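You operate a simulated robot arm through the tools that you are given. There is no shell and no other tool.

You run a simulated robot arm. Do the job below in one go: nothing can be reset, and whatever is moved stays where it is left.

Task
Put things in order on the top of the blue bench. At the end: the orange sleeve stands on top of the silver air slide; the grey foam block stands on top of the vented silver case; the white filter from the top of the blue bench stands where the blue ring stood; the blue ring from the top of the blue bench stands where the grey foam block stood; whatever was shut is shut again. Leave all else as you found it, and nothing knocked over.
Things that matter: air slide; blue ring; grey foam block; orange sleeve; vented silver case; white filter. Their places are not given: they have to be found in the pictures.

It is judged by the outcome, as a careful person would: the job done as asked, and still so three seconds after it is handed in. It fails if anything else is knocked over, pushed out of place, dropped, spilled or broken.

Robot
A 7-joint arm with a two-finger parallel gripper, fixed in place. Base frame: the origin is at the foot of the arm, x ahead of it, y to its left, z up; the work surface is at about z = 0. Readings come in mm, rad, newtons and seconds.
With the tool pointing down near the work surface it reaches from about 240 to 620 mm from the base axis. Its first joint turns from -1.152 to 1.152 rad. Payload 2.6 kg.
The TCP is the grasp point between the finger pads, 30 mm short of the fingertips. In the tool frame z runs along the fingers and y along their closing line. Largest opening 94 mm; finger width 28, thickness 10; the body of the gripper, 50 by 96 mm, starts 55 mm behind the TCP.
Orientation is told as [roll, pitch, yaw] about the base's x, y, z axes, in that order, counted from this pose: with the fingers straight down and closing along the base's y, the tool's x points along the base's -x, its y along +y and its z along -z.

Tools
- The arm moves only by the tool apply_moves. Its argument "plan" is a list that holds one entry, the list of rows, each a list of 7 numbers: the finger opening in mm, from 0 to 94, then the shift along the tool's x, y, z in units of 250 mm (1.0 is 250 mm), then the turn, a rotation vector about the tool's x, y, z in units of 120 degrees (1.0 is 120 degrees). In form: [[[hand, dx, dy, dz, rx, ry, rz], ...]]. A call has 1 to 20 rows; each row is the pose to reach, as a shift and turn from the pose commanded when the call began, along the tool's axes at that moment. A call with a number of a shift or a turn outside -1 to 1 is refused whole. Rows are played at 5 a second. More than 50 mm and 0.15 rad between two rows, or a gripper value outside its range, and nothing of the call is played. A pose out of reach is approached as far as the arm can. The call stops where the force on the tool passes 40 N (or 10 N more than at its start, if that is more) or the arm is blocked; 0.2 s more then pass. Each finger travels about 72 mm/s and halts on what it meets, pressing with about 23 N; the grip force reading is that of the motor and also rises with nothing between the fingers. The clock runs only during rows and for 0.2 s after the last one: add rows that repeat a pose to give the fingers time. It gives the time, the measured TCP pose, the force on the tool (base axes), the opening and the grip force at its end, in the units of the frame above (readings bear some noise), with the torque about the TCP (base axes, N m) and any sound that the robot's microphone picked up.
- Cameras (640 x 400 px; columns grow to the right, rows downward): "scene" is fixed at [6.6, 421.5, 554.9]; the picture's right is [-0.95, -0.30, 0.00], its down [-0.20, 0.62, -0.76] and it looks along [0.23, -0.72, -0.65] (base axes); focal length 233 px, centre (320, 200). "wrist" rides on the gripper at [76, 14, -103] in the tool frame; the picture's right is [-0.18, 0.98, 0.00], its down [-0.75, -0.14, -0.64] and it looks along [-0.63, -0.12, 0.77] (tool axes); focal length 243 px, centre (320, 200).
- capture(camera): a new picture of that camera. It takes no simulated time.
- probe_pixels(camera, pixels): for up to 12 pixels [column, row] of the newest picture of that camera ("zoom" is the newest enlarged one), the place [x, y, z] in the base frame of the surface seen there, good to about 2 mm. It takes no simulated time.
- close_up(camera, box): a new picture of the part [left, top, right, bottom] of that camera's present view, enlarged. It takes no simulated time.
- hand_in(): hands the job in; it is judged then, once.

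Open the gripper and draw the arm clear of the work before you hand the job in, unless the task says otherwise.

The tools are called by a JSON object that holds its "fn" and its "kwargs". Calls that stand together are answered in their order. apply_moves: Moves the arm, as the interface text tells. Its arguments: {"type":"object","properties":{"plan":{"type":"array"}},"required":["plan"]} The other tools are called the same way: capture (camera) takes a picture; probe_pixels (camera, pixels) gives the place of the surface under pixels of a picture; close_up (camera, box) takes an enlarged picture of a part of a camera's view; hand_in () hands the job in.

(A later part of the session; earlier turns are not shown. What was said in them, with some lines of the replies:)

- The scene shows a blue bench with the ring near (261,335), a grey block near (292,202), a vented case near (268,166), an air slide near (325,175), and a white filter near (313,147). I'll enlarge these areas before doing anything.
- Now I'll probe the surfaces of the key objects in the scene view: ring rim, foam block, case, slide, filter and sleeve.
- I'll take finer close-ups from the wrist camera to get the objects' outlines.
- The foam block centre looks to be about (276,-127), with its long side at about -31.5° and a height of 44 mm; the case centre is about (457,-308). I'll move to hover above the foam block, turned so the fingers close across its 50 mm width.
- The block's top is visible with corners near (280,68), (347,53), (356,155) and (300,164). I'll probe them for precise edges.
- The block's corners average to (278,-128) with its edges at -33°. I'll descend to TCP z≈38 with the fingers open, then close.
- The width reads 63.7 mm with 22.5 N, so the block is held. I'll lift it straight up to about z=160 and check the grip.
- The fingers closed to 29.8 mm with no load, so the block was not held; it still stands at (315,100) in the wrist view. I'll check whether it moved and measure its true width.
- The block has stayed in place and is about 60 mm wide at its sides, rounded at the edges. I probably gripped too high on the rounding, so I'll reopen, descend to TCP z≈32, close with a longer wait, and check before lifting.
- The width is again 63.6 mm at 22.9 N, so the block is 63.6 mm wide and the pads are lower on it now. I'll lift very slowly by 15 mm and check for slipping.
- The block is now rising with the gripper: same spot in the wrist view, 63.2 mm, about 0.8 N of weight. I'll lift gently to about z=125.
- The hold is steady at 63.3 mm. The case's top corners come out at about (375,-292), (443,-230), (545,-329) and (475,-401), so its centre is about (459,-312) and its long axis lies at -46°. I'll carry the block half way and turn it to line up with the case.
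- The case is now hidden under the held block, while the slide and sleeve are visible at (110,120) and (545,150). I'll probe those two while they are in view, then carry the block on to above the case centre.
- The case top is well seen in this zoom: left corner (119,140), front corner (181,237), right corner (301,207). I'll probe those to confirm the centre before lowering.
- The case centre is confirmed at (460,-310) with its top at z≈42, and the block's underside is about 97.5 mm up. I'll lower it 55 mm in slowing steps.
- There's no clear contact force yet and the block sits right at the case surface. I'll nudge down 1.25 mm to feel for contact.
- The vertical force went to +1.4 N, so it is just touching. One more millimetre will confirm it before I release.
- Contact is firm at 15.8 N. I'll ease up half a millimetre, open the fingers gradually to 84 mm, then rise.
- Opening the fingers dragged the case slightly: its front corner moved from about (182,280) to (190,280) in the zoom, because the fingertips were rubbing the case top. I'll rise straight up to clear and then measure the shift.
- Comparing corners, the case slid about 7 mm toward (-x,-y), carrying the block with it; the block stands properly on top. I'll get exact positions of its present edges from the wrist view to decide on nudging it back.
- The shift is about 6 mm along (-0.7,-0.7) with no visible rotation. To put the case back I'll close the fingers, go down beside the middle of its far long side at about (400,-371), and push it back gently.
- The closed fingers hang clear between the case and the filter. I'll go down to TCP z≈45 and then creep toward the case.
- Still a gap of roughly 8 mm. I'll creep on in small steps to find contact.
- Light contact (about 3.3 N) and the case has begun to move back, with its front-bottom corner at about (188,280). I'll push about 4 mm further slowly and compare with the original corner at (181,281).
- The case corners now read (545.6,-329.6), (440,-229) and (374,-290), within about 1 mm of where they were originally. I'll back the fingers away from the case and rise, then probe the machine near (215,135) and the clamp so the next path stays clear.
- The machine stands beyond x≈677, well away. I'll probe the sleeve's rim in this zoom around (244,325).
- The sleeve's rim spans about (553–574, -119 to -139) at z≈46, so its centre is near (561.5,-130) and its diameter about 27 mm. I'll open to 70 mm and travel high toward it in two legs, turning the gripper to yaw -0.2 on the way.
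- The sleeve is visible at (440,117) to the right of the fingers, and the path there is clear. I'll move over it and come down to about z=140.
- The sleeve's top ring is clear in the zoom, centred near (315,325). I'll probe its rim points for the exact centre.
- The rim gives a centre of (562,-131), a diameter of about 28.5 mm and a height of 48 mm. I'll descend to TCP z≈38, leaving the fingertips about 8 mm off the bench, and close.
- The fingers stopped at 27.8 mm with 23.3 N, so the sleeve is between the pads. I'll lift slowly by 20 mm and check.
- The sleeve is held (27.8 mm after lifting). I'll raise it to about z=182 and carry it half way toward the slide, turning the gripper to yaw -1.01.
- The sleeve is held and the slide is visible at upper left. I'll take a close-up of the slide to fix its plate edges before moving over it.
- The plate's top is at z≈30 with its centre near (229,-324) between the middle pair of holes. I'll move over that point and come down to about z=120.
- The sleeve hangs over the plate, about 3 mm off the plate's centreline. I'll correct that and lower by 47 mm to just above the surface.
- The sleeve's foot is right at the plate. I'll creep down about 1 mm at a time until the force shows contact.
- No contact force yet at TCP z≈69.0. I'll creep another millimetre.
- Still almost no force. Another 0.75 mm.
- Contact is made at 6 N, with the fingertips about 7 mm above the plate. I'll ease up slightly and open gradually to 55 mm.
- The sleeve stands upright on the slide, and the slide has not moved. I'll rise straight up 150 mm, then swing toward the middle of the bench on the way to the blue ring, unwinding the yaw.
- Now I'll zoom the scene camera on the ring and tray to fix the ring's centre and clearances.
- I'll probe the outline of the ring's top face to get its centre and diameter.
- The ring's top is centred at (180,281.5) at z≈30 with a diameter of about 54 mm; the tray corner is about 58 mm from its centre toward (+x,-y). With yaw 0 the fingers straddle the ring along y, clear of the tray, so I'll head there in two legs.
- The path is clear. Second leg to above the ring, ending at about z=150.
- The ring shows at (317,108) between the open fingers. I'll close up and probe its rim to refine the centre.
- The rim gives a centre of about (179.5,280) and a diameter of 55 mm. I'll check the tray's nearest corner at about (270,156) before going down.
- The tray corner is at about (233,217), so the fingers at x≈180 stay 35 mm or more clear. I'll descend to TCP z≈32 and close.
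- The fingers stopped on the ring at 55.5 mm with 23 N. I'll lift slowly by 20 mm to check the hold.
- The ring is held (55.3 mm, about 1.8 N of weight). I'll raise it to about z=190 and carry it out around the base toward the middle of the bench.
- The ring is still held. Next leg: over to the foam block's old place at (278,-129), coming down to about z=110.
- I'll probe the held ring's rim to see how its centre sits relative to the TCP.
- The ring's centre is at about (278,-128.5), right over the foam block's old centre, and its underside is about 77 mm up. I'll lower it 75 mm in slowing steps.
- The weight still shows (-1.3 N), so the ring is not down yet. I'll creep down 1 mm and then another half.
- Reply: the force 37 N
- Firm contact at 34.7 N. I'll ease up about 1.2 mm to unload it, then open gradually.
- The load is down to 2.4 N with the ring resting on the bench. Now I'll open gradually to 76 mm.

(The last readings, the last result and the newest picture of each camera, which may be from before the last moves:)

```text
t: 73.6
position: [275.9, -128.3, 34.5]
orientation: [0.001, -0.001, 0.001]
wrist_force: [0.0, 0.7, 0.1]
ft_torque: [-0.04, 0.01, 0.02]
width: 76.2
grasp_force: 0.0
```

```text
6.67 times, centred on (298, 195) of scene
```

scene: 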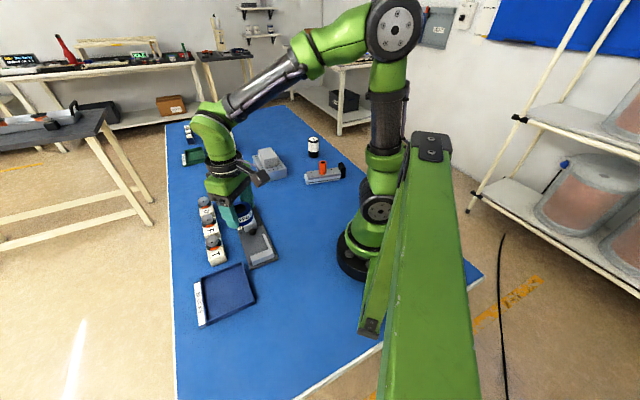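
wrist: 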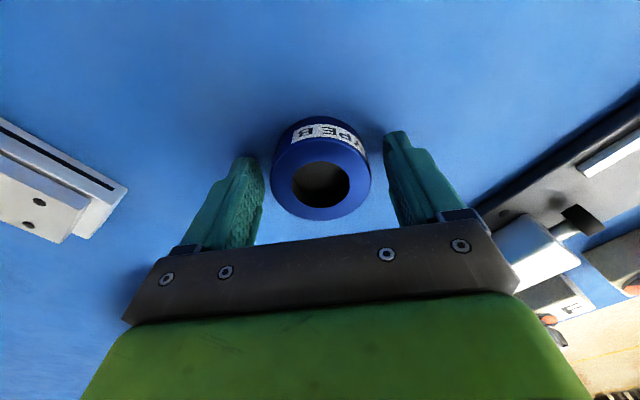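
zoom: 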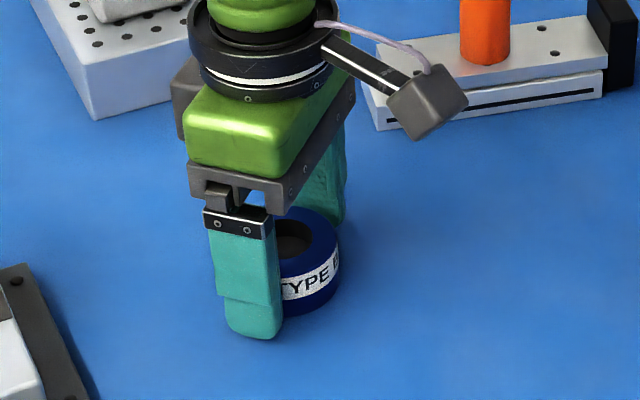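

The ring now stands alone at the foam block's old place. I'll rise straight up and head toward the filter, keeping yaw 0.

{"fn": "apply_moves", "kwargs": {"plan": [[[76, 0, 0, -0.05, 0, 0, 0], [76, 0, 0, -0.16, 0, 0, 0], [80, 0, 0, -0.3, 0, 0, 0], [90, 0, 0, -0.45, 0, 0, 0], [94, 0, 0, -0.6, 0, 0, 0], [94, 0, -0.04, -0.68, 0, 0, 0], [94, -0.02, -0.13, -0.7, 0, 0, 0], [94, -0.04, -0.22, -0.7, 0, 0, 0], [94, -0.06, -0.31, -0.7, 0, 0, 0], [94, -0.08, -0.4, -0.7, 0, 0, 0], [94, -0.1, -0.49, -0.7, 0, 0, 0], [94, -0.12, -0.58, -0.7, 0, 0, 0], [94, -0.14, -0.67, -0.7, 0, 0, 0], [94, -0.15, -0.76, -0.7, 0, 0, 0], [94, -0.16, -0.85, -0.7, 0, 0, 0], [94, -0.168, -0.93, -0.7, 0, 0, 0], [94, -0.168, -0.93, -0.7, 0, 0, 0]]]}}

{"fn": "capture", "kwargs": {"camera": "wrist"}}

{"fn": "capture", "kwargs": {"camera": "scene"}}

```text
t: 77.2
position: [317.2, -360.7, 209.3]
orientation: [-0.001, 0.0, -0.001]
wrist_force: [0.6, 0.3, -0.4]
ft_torque: [-0.01, -0.01, 0.01]
width: 94.2
grasp_force: 0.0
```

```text
taken
```

wrist: 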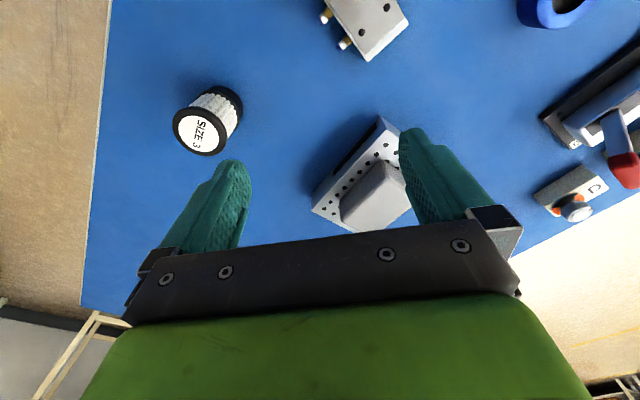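

```text
taken
```

scene: 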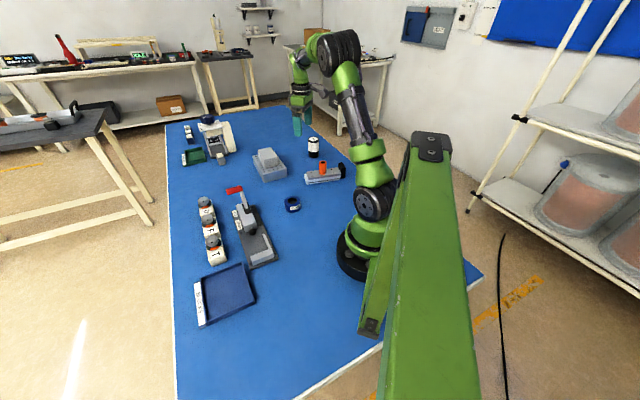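

The filter is in view at (205,122) in the wrist picture. I'll close up and probe its top cap and base.

{"fn": "close_up", "kwargs": {"camera": "wrist", "box": [144, 70, 272, 150]}}

{"fn": "probe_pixels", "kwargs": {"camera": "zoom", "pixels": [[150, 260], [410, 290], [270, 200], [280, 370], [270, 290], [200, 340], [370, 240], [400, 100], [480, 160], [440, 220], [230, 190], [370, 370]]}}

```text
5.00 times, centred on (208, 110) of wrist
```

zoom: 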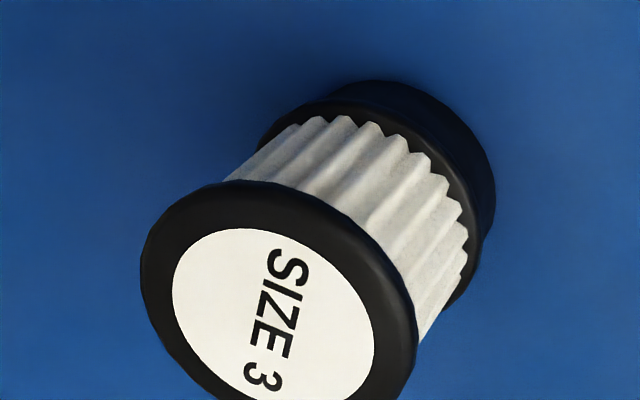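

```text
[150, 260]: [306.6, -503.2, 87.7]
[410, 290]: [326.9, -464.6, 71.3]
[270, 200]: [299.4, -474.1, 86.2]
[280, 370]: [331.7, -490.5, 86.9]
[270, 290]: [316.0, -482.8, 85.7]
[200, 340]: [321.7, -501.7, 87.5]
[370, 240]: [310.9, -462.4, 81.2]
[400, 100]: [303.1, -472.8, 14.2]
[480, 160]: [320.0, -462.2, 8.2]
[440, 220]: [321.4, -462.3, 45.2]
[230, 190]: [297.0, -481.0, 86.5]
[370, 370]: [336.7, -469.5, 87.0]
```

The top cap is at z≈87, centred near (320,-484). I'll move above it and look again from closer.

{"fn": "apply_moves", "kwargs": {"plan": [[[94, 0, -0.06, 0, 0, 0, 0], [94, -0.003, -0.15, 0, 0, 0, 0], [94, -0.006, -0.24, 0.02, 0, 0, 0], [94, -0.009, -0.33, 0.06, 0, 0, 0], [94, -0.012, -0.42, 0.11, 0, 0, 0], [94, -0.012, -0.49, 0.15, 0, 0, 0], [94, -0.012, -0.49, 0.16, 0, 0, 0], [94, -0.012, -0.49, 0.16, 0, 0, 0]]]}}

{"fn": "capture", "kwargs": {"camera": "wrist"}}

{"fn": "close_up", "kwargs": {"camera": "wrist", "box": [240, 60, 400, 160]}}

{"fn": "close_up", "kwargs": {"camera": "scene", "box": [270, 110, 366, 170]}}

```text
t: 79.0
position: [321.2, -482.8, 169.8]
orientation: [-0.001, -0.001, 0.001]
wrist_force: [1.6, 0.1, -0.7]
ft_torque: [0.03, -0.01, 0.03]
width: 94.2
grasp_force: 0.1
```

```text
taken
```

wrist: 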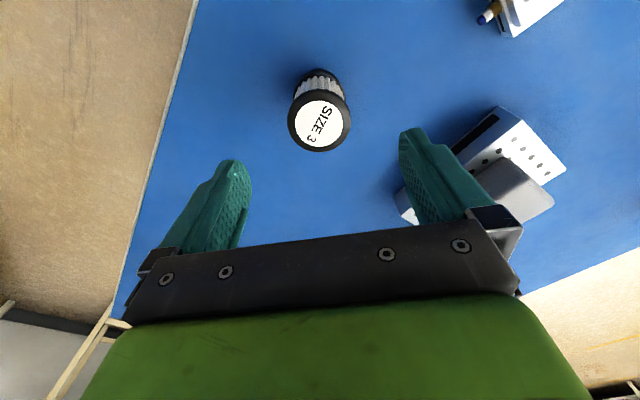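

```text
4.00 times, centred on (320, 110) of wrist
```

zoom: 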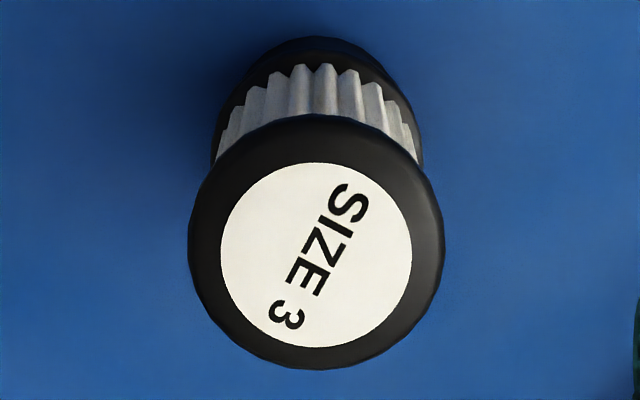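

```text
6.67 times, centred on (318, 140) of scene
```

zoom: 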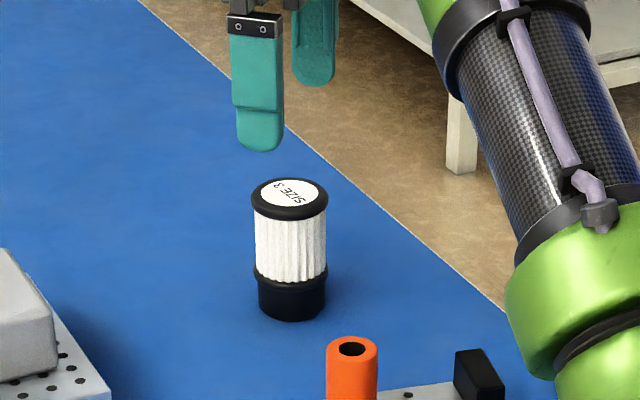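

The filter is centred under the gripper at (319,124) in the wrist view. I'll probe its rim for the exact centre and diameter.

{"fn": "probe_pixels", "kwargs": {"camera": "wrist", "pixels": [[289, 121], [349, 121], [319, 91], [319, 150], [319, 123], [297, 100], [341, 100], [298, 143], [340, 143], [296, 85], [343, 85], [320, 72]]}}

{"fn": "probe_pixels", "kwargs": {"camera": "zoom", "pixels": [[258, 200], [323, 200], [290, 218], [290, 240], [260, 240], [320, 240], [290, 275], [290, 300], [262, 300], [322, 300]]}}

```text
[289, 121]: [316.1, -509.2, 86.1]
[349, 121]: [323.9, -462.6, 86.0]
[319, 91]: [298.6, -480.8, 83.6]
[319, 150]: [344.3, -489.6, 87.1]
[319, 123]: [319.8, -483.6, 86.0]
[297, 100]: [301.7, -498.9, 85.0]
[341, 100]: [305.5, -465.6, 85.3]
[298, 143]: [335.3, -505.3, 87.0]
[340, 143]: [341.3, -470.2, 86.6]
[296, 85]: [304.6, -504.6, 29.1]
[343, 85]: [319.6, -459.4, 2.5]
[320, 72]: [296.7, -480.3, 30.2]
```

```text
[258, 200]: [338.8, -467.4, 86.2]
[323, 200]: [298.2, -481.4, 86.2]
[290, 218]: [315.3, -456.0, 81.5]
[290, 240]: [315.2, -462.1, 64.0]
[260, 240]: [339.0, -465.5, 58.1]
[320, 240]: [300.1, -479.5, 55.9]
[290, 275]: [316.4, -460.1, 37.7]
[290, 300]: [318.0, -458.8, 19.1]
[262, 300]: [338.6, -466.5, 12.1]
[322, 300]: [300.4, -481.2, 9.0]
```

The filter's centre is (321,-485) with a diameter of about 50 mm and a top at z≈87. I'll descend to TCP z≈43 with the fingers open and close gradually.

{"fn": "apply_moves", "kwargs": {"plan": [[[94, -0.001, -0.009, 0.08, 0, 0, 0], [94, -0.001, -0.009, 0.2, 0, 0, 0], [94, -0.001, -0.009, 0.32, 0, 0, 0], [94, -0.001, -0.009, 0.42, 0, 0, 0], [94, -0.001, -0.009, 0.48, 0, 0, 0], [94, -0.001, -0.009, 0.506, 0, 0, 0], [94, -0.001, -0.009, 0.506, 0, 0, 0], [80, -0.001, -0.009, 0.506, 0, 0, 0], [68, -0.001, -0.009, 0.506, 0, 0, 0], [60, -0.001, -0.009, 0.506, 0, 0, 0], [55, -0.001, -0.009, 0.506, 0, 0, 0], [50, -0.001, -0.009, 0.506, 0, 0, 0], [40, -0.001, -0.009, 0.506, 0, 0, 0], [20, -0.001, -0.009, 0.506, 0, 0, 0], [0, -0.001, -0.009, 0.506, 0, 0, 0], [0, -0.001, -0.009, 0.506, 0, 0, 0]]]}}

{"fn": "capture", "kwargs": {"camera": "wrist"}}

{"fn": "close_up", "kwargs": {"camera": "scene", "box": [270, 110, 366, 170]}}

```text
t: 82.4
position: [321.1, -484.4, 42.3]
orientation: [0.0, 0.001, 0.0]
wrist_force: [1.3, -0.6, -0.1]
ft_torque: [-0.01, -0.03, 0.0]
width: 51.5
grasp_force: 22.7
```

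```text
taken
```

wrist: 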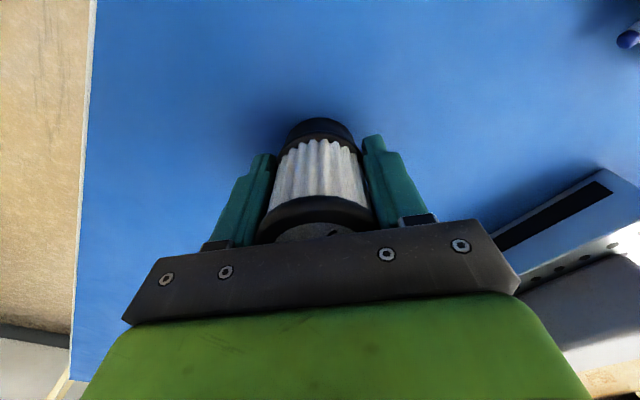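

```text
6.67 times, centred on (318, 140) of scene
```

zoom: 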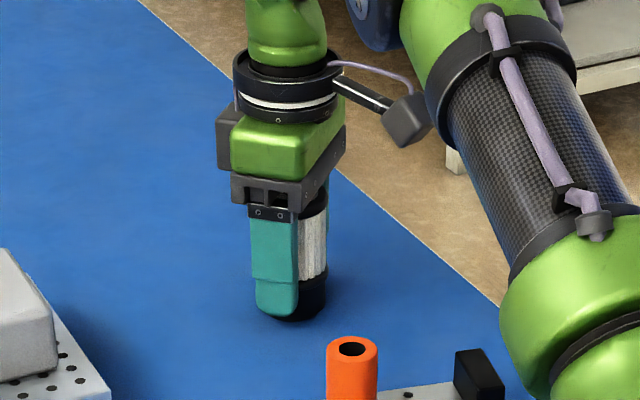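

The fingers stopped at 51.5 mm on the filter with 22.7 N. I'll lift slowly by 20 mm and check that it hangs straight.

{"fn": "apply_moves", "kwargs": {"plan": [[[0, 0, 0, -0.006, 0, 0, 0], [0, 0, 0, -0.012, 0, 0, 0], [0, 0, 0, -0.022, 0, 0, 0], [0, 0, 0, -0.035, 0, 0, 0], [0, 0, 0, -0.05, 0, 0, 0], [0, 0, 0, -0.065, 0, 0, 0], [0, 0, 0, -0.08, 0, 0, 0]]]}}

{"fn": "capture", "kwargs": {"camera": "wrist"}}

{"fn": "close_up", "kwargs": {"camera": "scene", "box": [270, 110, 366, 170]}}

```text
t: 84.0
position: [320.8, -484.4, 63.4]
orientation: [0.001, 0.002, -0.001]
wrist_force: [-0.3, -0.3, -0.3]
ft_torque: [0.0, 0.04, 0.02]
width: 51.4
grasp_force: 22.8
```

```text
taken
```

wrist: 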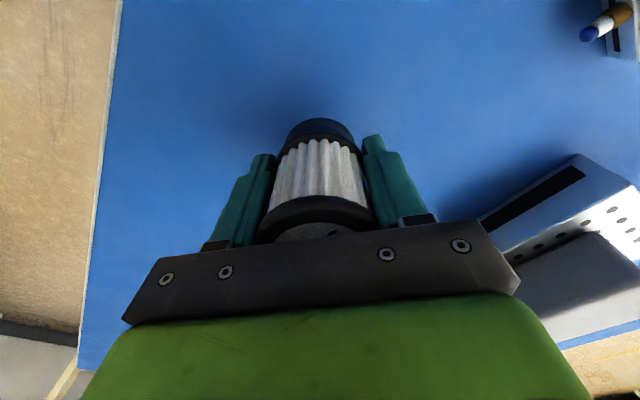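

```text
6.67 times, centred on (318, 140) of scene
```

zoom: 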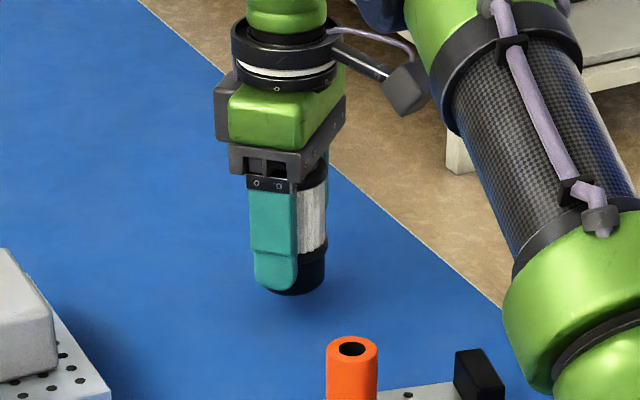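

The filter is lifted and hanging straight. I'll raise it to about z=223 and carry it along y between the slide and the case.

{"fn": "apply_moves", "kwargs": {"plan": [[[0, 0, 0, -0.06, 0, 0, 0], [0, 0, 0, -0.16, 0, 0, 0], [0, 0, 0, -0.28, 0, 0, 0], [0, 0, 0, -0.4, 0, 0, 0], [0, 0, 0, -0.52, 0, 0, 0], [0, 0, 0, -0.61, 0, 0, 0], [0, 0, 0.03, -0.64, 0, 0, 0], [0, -0.005, 0.11, -0.64, 0, 0, 0], [0, -0.01, 0.2, -0.64, 0, 0, 0], [0, -0.015, 0.29, -0.64, 0, 0, 0], [0, -0.02, 0.38, -0.64, 0, 0, 0], [0, -0.025, 0.47, -0.64, 0, 0, 0], [0, -0.03, 0.56, -0.64, 0, 0, 0], [0, -0.035, 0.65, -0.64, 0, 0, 0], [0, -0.04, 0.74, -0.64, 0, 0, 0], [0, -0.04, 0.83, -0.64, 0, 0, 0], [0, -0.04, 0.896, -0.64, 0, 0, 0], [0, -0.04, 0.896, -0.64, 0, 0, 0]]]}}

{"fn": "capture", "kwargs": {"camera": "scene"}}

```text
t: 87.8
position: [329.9, -260.8, 223.1]
orientation: [0.001, 0.0, 0.0]
wrist_force: [-0.3, 0.4, -0.9]
ft_torque: [0.01, 0.02, 0.02]
width: 51.3
grasp_force: 22.9
```

```text
taken
```

scene: 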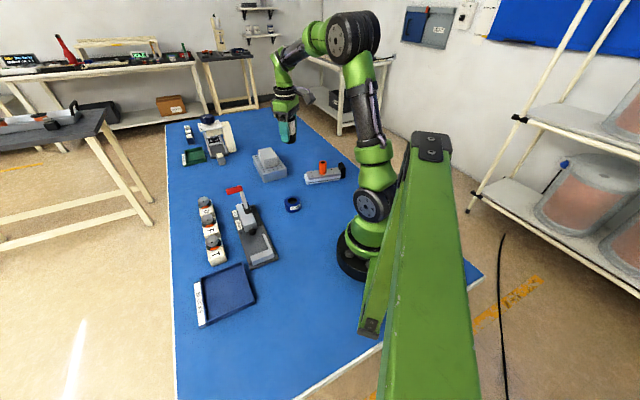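

Everything is steady and the width reads 51.3 mm. I'll continue along y to about (330,-18).

{"fn": "apply_moves", "kwargs": {"plan": [[[0, 0, 0.03, 0, 0, 0, 0], [0, 0, 0.11, 0, 0, 0, 0], [0, 0, 0.2, 0, 0, 0, 0], [0, 0, 0.29, 0, 0, 0, 0], [0, 0, 0.38, 0, 0, 0, 0], [0, 0, 0.47, 0, 0, 0, 0], [0, 0, 0.56, 0, 0, 0, 0], [0, 0, 0.65, 0, 0, 0, 0], [0, 0, 0.74, 0, 0, 0, 0], [0, 0, 0.83, 0, 0, 0, 0], [0, 0, 0.92, 0, 0, 0, 0], [0, 0, 0.97, 0, 0, 0, 0], [0, 0, 0.97, 0, 0, 0, 0]]]}}

```text
t: 90.6
position: [331.0, -18.6, 221.3]
orientation: [0.0, 0.0, -0.001]
wrist_force: [0.3, -0.3, -0.5]
ft_torque: [-0.02, 0.01, 0.01]
width: 51.5
grasp_force: 22.7
```

The filter is still held at (331,-19). Next leg goes to about (255,131), with 180 mm of clearance over the clamp and tray.

{"fn": "apply_moves", "kwargs": {"plan": [[[0, 0.012, 0.024, 0, 0, 0, 0], [0, 0.045, 0.09, 0, 0, 0, 0], [0, 0.085, 0.17, 0, 0, 0, 0], [0, 0.125, 0.25, 0, 0, 0, 0], [0, 0.165, 0.33, 0, 0, 0, 0], [0, 0.205, 0.41, 0, 0, 0, 0], [0, 0.245, 0.49, 0, 0, 0, 0], [0, 0.28, 0.56, 0, 0, 0, 0], [0, 0.3, 0.6, 0, 0, 0, 0], [0, 0.3, 0.6, 0, 0, 0, 0]]]}}

{"fn": "capture", "kwargs": {"camera": "scene"}}

```text
t: 92.8
position: [256.8, 130.5, 221.9]
orientation: [0.001, 0.0, 0.001]
wrist_force: [0.2, -0.8, -1.2]
ft_torque: [0.02, 0.04, 0.05]
width: 51.6
grasp_force: 22.9
```

```text
taken
```

scene: 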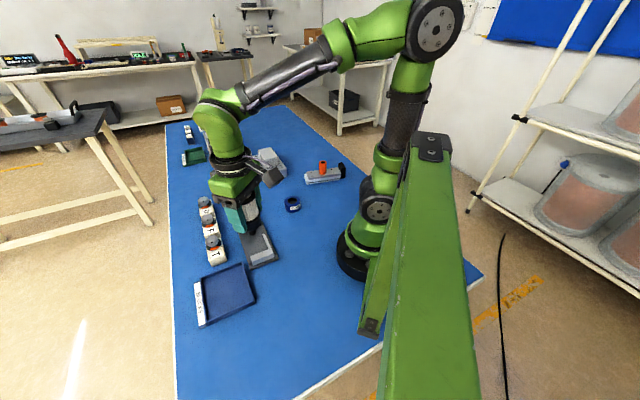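

Last leg: over the ring's old place at (179.5,280.3), coming down to about z=120 (the filter's foot at about 78).

{"fn": "apply_moves", "kwargs": {"plan": [[[0, 0.012, 0.024, 0, 0, 0, 0], [0, 0.045, 0.09, 0, 0, 0, 0], [0, 0.085, 0.17, 0, 0, 0, 0], [0, 0.125, 0.25, 0, 0, 0, 0], [0, 0.165, 0.33, 0, 0, 0, 0], [0, 0.21, 0.41, 0, 0, 0, 0], [0, 0.255, 0.49, 0, 0, 0, 0], [0, 0.29, 0.56, 0.03, 0, 0, 0], [0, 0.309, 0.599, 0.1, 0, 0, 0], [0, 0.309, 0.599, 0.2, 0, 0, 0], [0, 0.309, 0.599, 0.3, 0, 0, 0], [0, 0.309, 0.599, 0.38, 0, 0, 0], [0, 0.309, 0.599, 0.4, 0, 0, 0], [0, 0.309, 0.599, 0.4, 0, 0, 0]]]}}

{"fn": "capture", "kwargs": {"camera": "wrist"}}

{"fn": "capture", "kwargs": {"camera": "scene"}}

```text
t: 95.8
position: [179.9, 280.5, 122.1]
orientation: [0.001, -0.001, -0.001]
wrist_force: [0.2, -0.2, -0.8]
ft_torque: [-0.01, -0.01, 0.02]
width: 51.2
grasp_force: 22.6
```

```text
taken
```

wrist: 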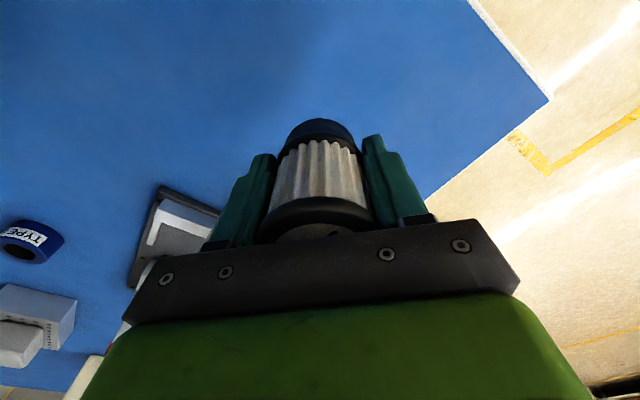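

```text
taken
```

scene: 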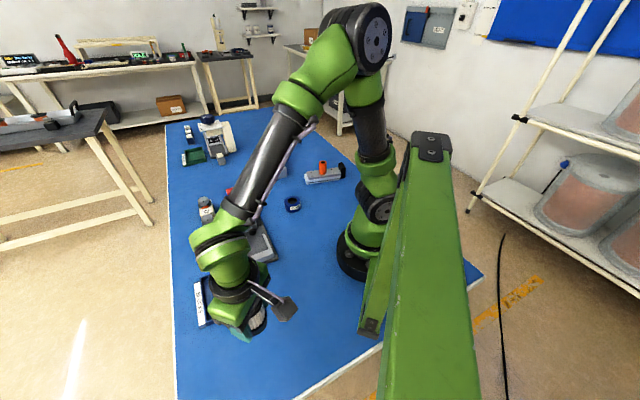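

The filter is over the spot at (179.9,280.5), with its foot about 80 mm up. I'll lower it 77.5 mm with slowing steps, then feel for contact.

{"fn": "apply_moves", "kwargs": {"plan": [[[0, 0, 0, 0.04, 0, 0, 0], [0, 0, 0, 0.11, 0, 0, 0], [0, 0, 0, 0.18, 0, 0, 0], [0, 0, 0, 0.24, 0, 0, 0], [0, 0, 0, 0.28, 0, 0, 0], [0, 0, 0, 0.3, 0, 0, 0], [0, 0, 0, 0.31, 0, 0, 0], [0, 0, 0, 0.31, 0, 0, 0]]]}}

{"fn": "capture", "kwargs": {"camera": "wrist"}}

{"fn": "close_up", "kwargs": {"camera": "scene", "box": [206, 280, 318, 350]}}

```text
t: 97.6
position: [179.1, 280.7, 44.9]
orientation: [0.0, 0.001, -0.001]
wrist_force: [0.3, 0.9, -0.1]
ft_torque: [0.03, -0.01, 0.01]
width: 51.2
grasp_force: 22.5
```

```text
taken
```

wrist: 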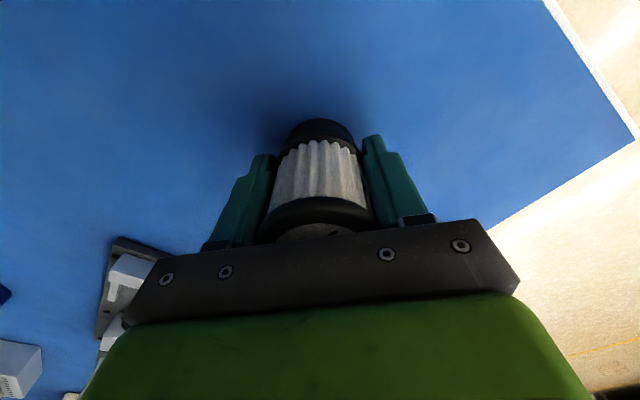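

```text
5.71 times, centred on (262, 315) of scene
```

zoom: 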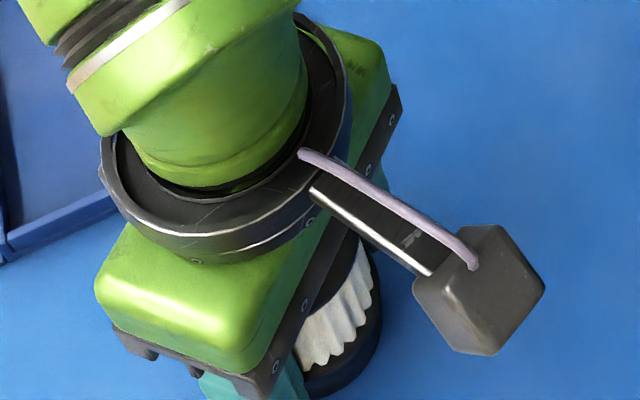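

No contact yet. I'll creep down 1.5 mm in small steps.

{"fn": "apply_moves", "kwargs": {"plan": [[[0, 0, 0, 0.002, 0, 0, 0], [0, 0, 0, 0.004, 0, 0, 0], [0, 0, 0, 0.006, 0, 0, 0], [0, 0, 0, 0.006, 0, 0, 0]]]}}

```text
t: 98.6
position: [178.7, 281.1, 44.5]
orientation: [0.001, 0.0, -0.001]
wrist_force: [0.7, 0.6, -1.0]
ft_torque: [0.02, -0.02, -0.02]
width: 51.5
grasp_force: 23.2
```

Still hanging free (-1.0 N). Another 0.75 mm.

{"fn": "apply_moves", "kwargs": {"plan": [[[0, 0, 0, 0.0015, 0, 0, 0], [0, 0, 0, 0.003, 0, 0, 0], [0, 0, 0, 0.003, 0, 0, 0]]]}}

```text
t: 99.4
position: [178.9, 280.0, 43.5]
orientation: [0.001, -0.001, 0.002]
wrist_force: [-0.3, 0.2, -1.0]
ft_torque: [0.04, 0.01, 0.01]
width: 51.5
grasp_force: 23.2
```

Still free. Another 0.75 mm.

{"fn": "apply_moves", "kwargs": {"plan": [[[0, 0, 0, 0.0015, 0, 0, 0], [0, 0, 0, 0.003, 0, 0, 0], [0, 0, 0, 0.003, 0, 0, 0]]]}}

```text
t: 100.2
position: [180.2, 281.9, 42.2]
orientation: [0.0, -0.001, 0.0]
wrist_force: [0.2, 0.0, -0.3]
ft_torque: [0.01, 0.0, -0.04]
width: 51.4
grasp_force: 22.7
```

About -0.3 N, so it is close to touching. Another 0.5 mm.

{"fn": "apply_moves", "kwargs": {"plan": [[[0, 0, 0, 0.001, 0, 0, 0], [0, 0, 0, 0.002, 0, 0, 0], [0, 0, 0, 0.002, 0, 0, 0]]]}}

```text
t: 101.0
position: [179.1, 282.1, 41.2]
orientation: [0.001, -0.001, 0.001]
wrist_force: [0.5, 0.1, -1.0]
ft_torque: [-0.01, 0.01, -0.03]
width: 51.2
grasp_force: 22.5
```

Another 0.75 mm, still watching the force.

{"fn": "apply_moves", "kwargs": {"plan": [[[0, 0, 0, 0.0015, 0, 0, 0], [0, 0, 0, 0.003, 0, 0, 0], [0, 0, 0, 0.003, 0, 0, 0]]]}}

{"fn": "close_up", "kwargs": {"camera": "scene", "box": [230, 310, 310, 360]}}

```text
t: 101.8
position: [179.5, 281.0, 42.8]
orientation: [0.0, -0.002, -0.002]
wrist_force: [-0.4, -7.7, 23.0]
ft_torque: [-0.37, -0.01, -0.01]
width: 51.5
grasp_force: 23.1
```

```text
8.00 times, centred on (270, 335) of scene
```

zoom: 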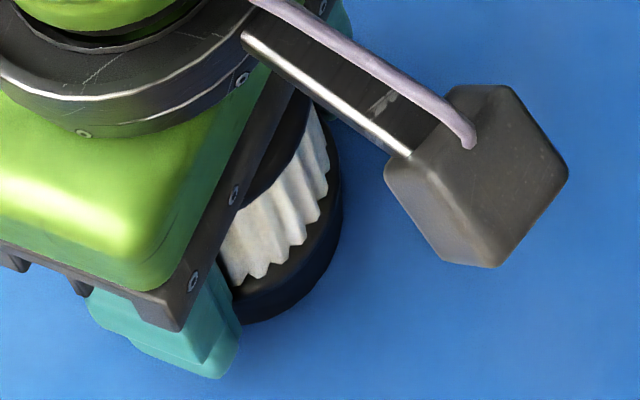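

The filter is on the bench (23 N). I'll ease up about 0.75 mm to unload it.

{"fn": "apply_moves", "kwargs": {"plan": [[[0, 0, 0, -0.0015, 0, 0, 0], [0, 0, 0, -0.0025, 0, 0, 0], [0, 0, 0, -0.0025, 0, 0, 0]]]}}

```text
t: 102.6
position: [179.5, 281.4, 40.5]
orientation: [0.003, -0.002, -0.001]
wrist_force: [2.7, -4.2, 16.3]
ft_torque: [-0.25, -0.16, -0.01]
width: 51.5
grasp_force: 23.2
```

Still 16 N of load; I'll ease up another 0.6 mm.

{"fn": "apply_moves", "kwargs": {"plan": [[[0, 0, 0, -0.0015, 0, 0, 0], [0, 0, 0, -0.0025, 0, 0, 0], [0, 0, 0, -0.0025, 0, 0, 0]]]}}

```text
t: 103.4
position: [178.2, 281.2, 41.8]
orientation: [-0.001, 0.002, 0.0]
wrist_force: [0.4, 1.5, 1.9]
ft_torque: [0.05, -0.02, -0.01]
width: 51.5
grasp_force: 22.7
```

The load is down to 1.9 N and the filter is resting on the bench. I'll open gradually to 78 mm.

{"fn": "apply_moves", "kwargs": {"plan": [[[51, 0, 0, 0, 0, 0, 0], [54, 0, 0, 0, 0, 0, 0], [57, 0, 0, 0, 0, 0, 0], [62, 0, 0, 0, 0, 0, 0], [70, 0, 0, 0, 0, 0, 0], [78, 0, 0, 0, 0, 0, 0], [78, 0, 0, 0, 0, 0, 0]]]}}

{"fn": "capture", "kwargs": {"camera": "wrist"}}

```text
t: 105.0
position: [179.0, 281.6, 42.4]
orientation: [-0.001, 0.001, 0.0]
wrist_force: [-0.4, 0.0, -0.2]
ft_torque: [0.0, 0.03, 0.04]
width: 77.8
grasp_force: 0.0
```

```text
taken
```

wrist: 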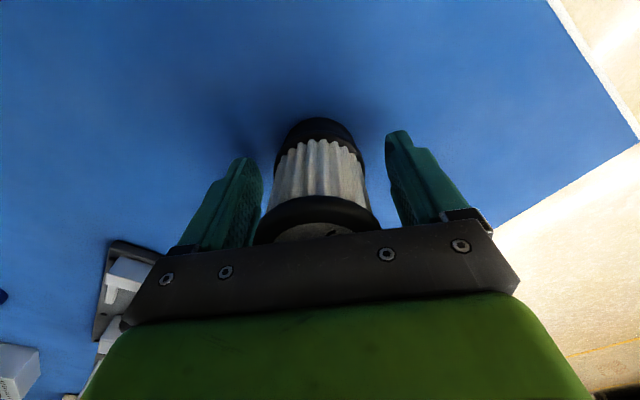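

The filter is released and standing. I'll rise straight up 170 mm, then draw the arm back toward the middle to clear the view.

{"fn": "apply_moves", "kwargs": {"plan": [[[78, 0, 0, -0.04, 0, 0, 0], [80, 0, 0, -0.12, 0, 0, 0], [84, 0, 0, -0.24, 0, 0, 0], [90, 0, 0, -0.38, 0, 0, 0], [94, 0, 0, -0.52, 0, 0, 0], [94, 0, 0, -0.66, 0, 0, 0], [94, -0.03, -0.06, -0.74, 0, 0, 0], [94, -0.08, -0.15, -0.8, 0, 0, 0], [94, -0.13, -0.25, -0.8, 0, 0, 0], [94, -0.18, -0.35, -0.8, 0, 0, 0], [94, -0.23, -0.45, -0.8, 0, 0, 0], [94, -0.28, -0.55, -0.8, 0, 0, 0], [94, -0.33, -0.65, -0.8, 0, 0, 0], [94, -0.38, -0.75, -0.8, 0, 0, 0], [94, -0.43, -0.85, -0.8, 0, 0, 0], [94, -0.48, -0.95, -0.8, 0, 0, 0]]]}}

{"fn": "capture", "kwargs": {"camera": "scene"}}

{"fn": "capture", "kwargs": {"camera": "wrist"}}

{"fn": "close_up", "kwargs": {"camera": "scene", "box": [220, 290, 316, 350]}}

```text
t: 108.4
position: [299.5, 43.2, 243.7]
orientation: [-0.001, 0.001, 0.003]
wrist_force: [-0.2, -0.4, 0.6]
ft_torque: [-0.01, 0.01, -0.03]
width: 94.3
grasp_force: 0.0
```

```text
taken
```

scene: 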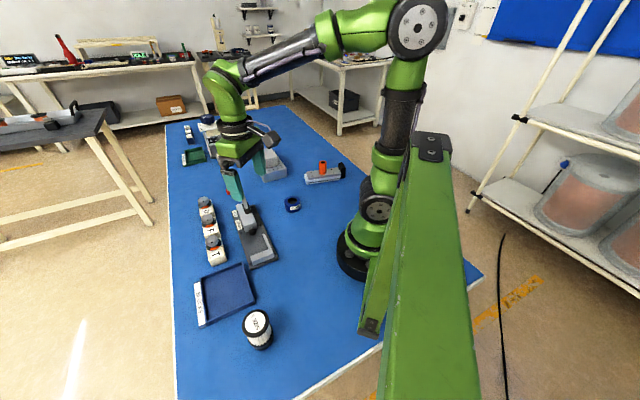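

```text
taken
```

wrist: 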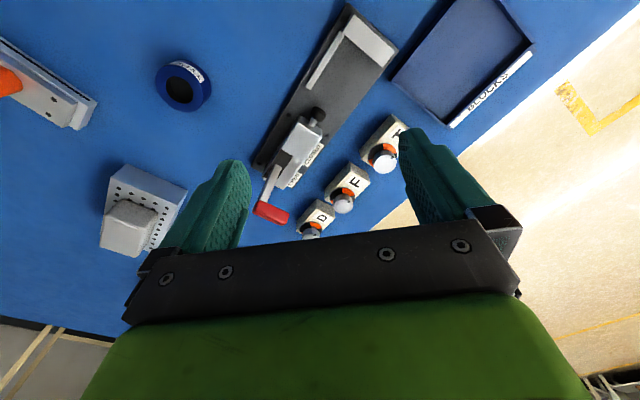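

```text
6.67 times, centred on (268, 320) of scene
```

zoom: 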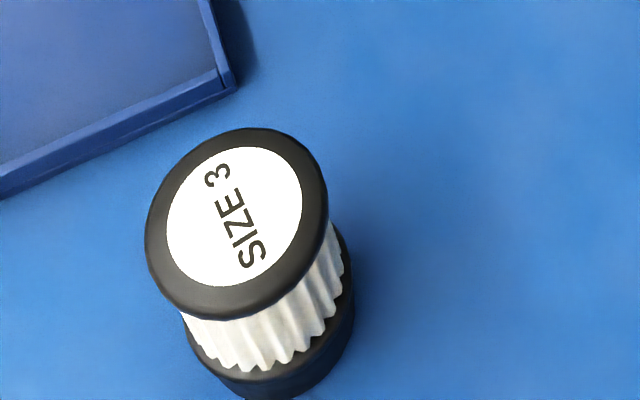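

The filter stands upright at the ring's old place. I'll move the arm back to near its starting pose so I can compare every object with the first pictures.

{"fn": "apply_moves", "kwargs": {"plan": [[[94, -0.008, -0.07, -0.04, 0, 0, 0], [94, -0.018, -0.15, -0.08, 0, 0, 0], [94, -0.028, -0.23, -0.12, 0, 0, 0], [94, -0.038, -0.32, -0.16, 0, 0, 0], [94, -0.048, -0.41, -0.2, 0, 0, 0], [94, -0.058, -0.5, -0.24, 0, 0, 0], [94, -0.068, -0.59, -0.28, 0, 0, 0], [94, -0.08, -0.672, -0.317, 0, 0, 0], [94, -0.08, -0.672, -0.317, 0, 0, 0]]]}}

{"fn": "capture", "kwargs": {"camera": "scene"}}

{"fn": "capture", "kwargs": {"camera": "wrist"}}

{"fn": "close_up", "kwargs": {"camera": "scene", "box": [160, 100, 360, 225]}}

{"fn": "close_up", "kwargs": {"camera": "scene", "box": [160, 190, 400, 380]}}

{"fn": "close_up", "kwargs": {"camera": "scene", "box": [230, 130, 350, 205]}}

```text
t: 110.4
position: [319.9, -122.7, 319.7]
orientation: [0.0, 0.0, 0.0]
wrist_force: [-0.2, 0.4, 0.5]
ft_torque: [-0.01, -0.01, -0.01]
width: 93.9
grasp_force: 0.1
```

```text
taken
```

scene: 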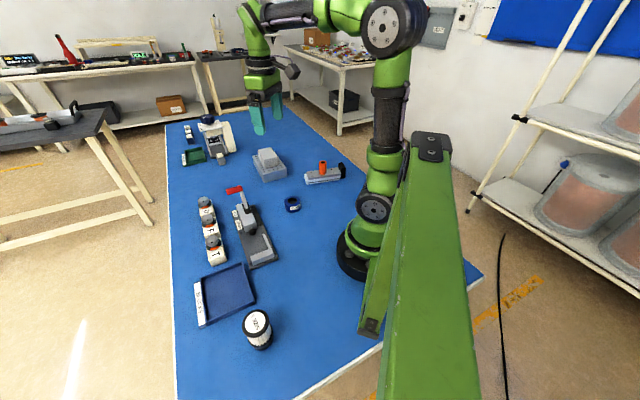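

```text
taken
```

wrist: 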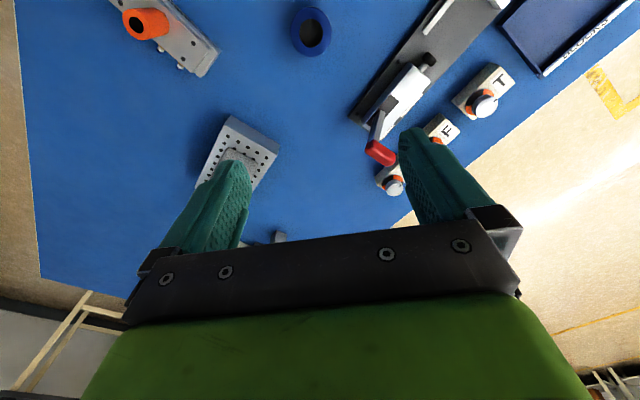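

```text
3.20 times, centred on (260, 162) of scene
```

zoom: 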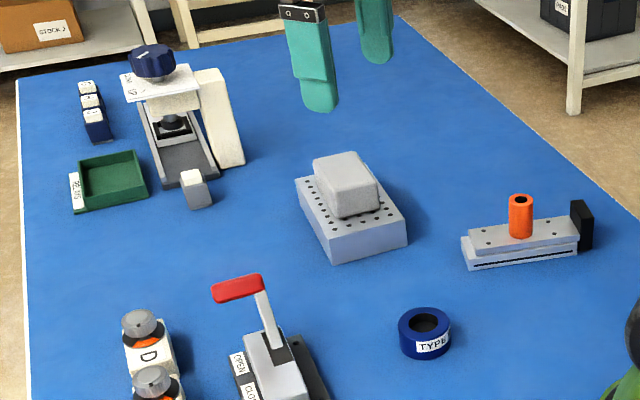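

```text
2.11 times, centred on (280, 285) of scene
```

zoom: 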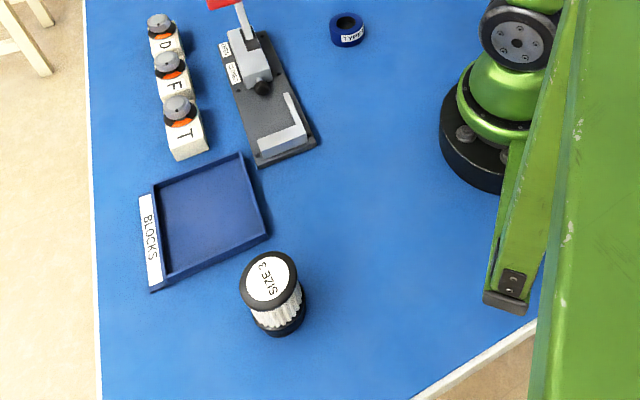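

```text
5.33 times, centred on (290, 168) of scene
```

zoom: 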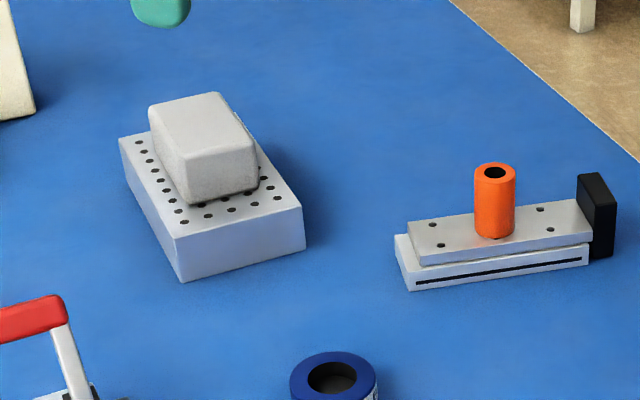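

All objects stand as intended and the case, slide, clamp and blocks match the first pictures. I'll do a last position check of the ring and filter.

{"fn": "close_up", "kwargs": {"camera": "scene", "box": [260, 180, 324, 220]}}

{"fn": "probe_pixels", "kwargs": {"camera": "zoom", "pixels": [[245, 235], [400, 240], [320, 190], [320, 290], [270, 200], [375, 205], [275, 280], [380, 275]]}}

{"fn": "probe_pixels", "kwargs": {"camera": "scene", "pixels": [[245, 322], [268, 319], [257, 311], [256, 332], [256, 322], [262, 346], [269, 341]]}}

{"fn": "probe_pixels", "kwargs": {"camera": "wrist", "pixels": [[293, 30], [329, 30], [311, 10], [311, 52], [300, 15], [324, 47], [324, 14], [298, 47]]}}

```text
10.00 times, centred on (292, 200) of scene
```

zoom: 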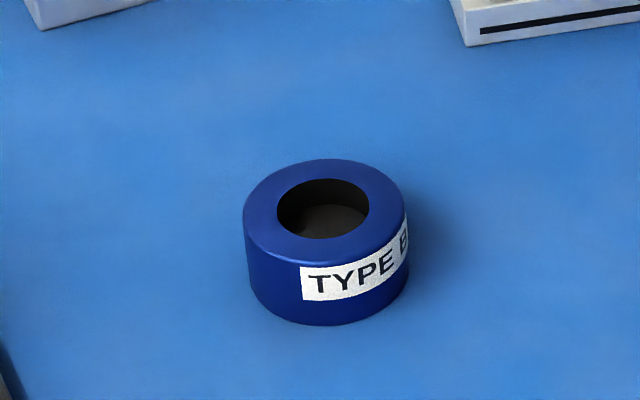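

```text
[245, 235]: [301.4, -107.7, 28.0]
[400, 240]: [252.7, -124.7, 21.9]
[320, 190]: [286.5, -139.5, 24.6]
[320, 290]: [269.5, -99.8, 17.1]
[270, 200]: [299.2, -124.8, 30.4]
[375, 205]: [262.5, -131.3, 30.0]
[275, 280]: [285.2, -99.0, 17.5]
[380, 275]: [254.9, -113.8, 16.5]
```

```text
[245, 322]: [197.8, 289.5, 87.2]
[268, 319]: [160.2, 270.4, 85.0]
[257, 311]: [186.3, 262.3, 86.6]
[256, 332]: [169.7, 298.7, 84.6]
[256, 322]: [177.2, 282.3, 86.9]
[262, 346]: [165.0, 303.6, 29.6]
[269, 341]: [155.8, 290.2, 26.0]
```

```text
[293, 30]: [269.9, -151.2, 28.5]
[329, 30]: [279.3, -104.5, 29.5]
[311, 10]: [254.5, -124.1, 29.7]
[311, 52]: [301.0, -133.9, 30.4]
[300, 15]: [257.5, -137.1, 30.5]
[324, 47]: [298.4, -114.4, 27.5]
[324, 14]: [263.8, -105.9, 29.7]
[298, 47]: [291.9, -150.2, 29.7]
```

The ring is centred at (278,-128), where the foam block stood, and the filter at (178.5,280.5), where the ring stood. The sleeve stands on the slide, the foam block stands on the case, the gripper is open and the arm is clear, so I hand in.

{"fn": "hand_in", "kwargs": {}}

```text
The job is handed in.
```

The job is handed in. All four things are where you asked, and nothing was knocked over.

- **Orange sleeve:** it stands upright near the middle of the air slide's top plate, and the slide did not move.
- **Grey foam block:** it stands on top of the vented silver case, near its centre and lined up with its long side.
- **White filter:** it stands where the blue ring stood, at about (178.5, 280.5), within about 1 mm.
- **Blue ring:** it stands where the foam block stood, at about (278, -128), within about 1 mm.

**Case moved briefly:** when I released the foam block, the fingertips dragged the silver case about 6 mm. I pushed it back with the closed fingers, and its corners then measured within about 1 to 2 mm of where they started.

**Block slipped once:** my first grip on the foam block slipped off during the lift. It stayed in place, and the second, lower grip held.

I opened nothing, so there was nothing to shut again. The clamp and the other things on the bench match the first pictures. I left the gripper open and the arm near its starting pose, clear of the work.
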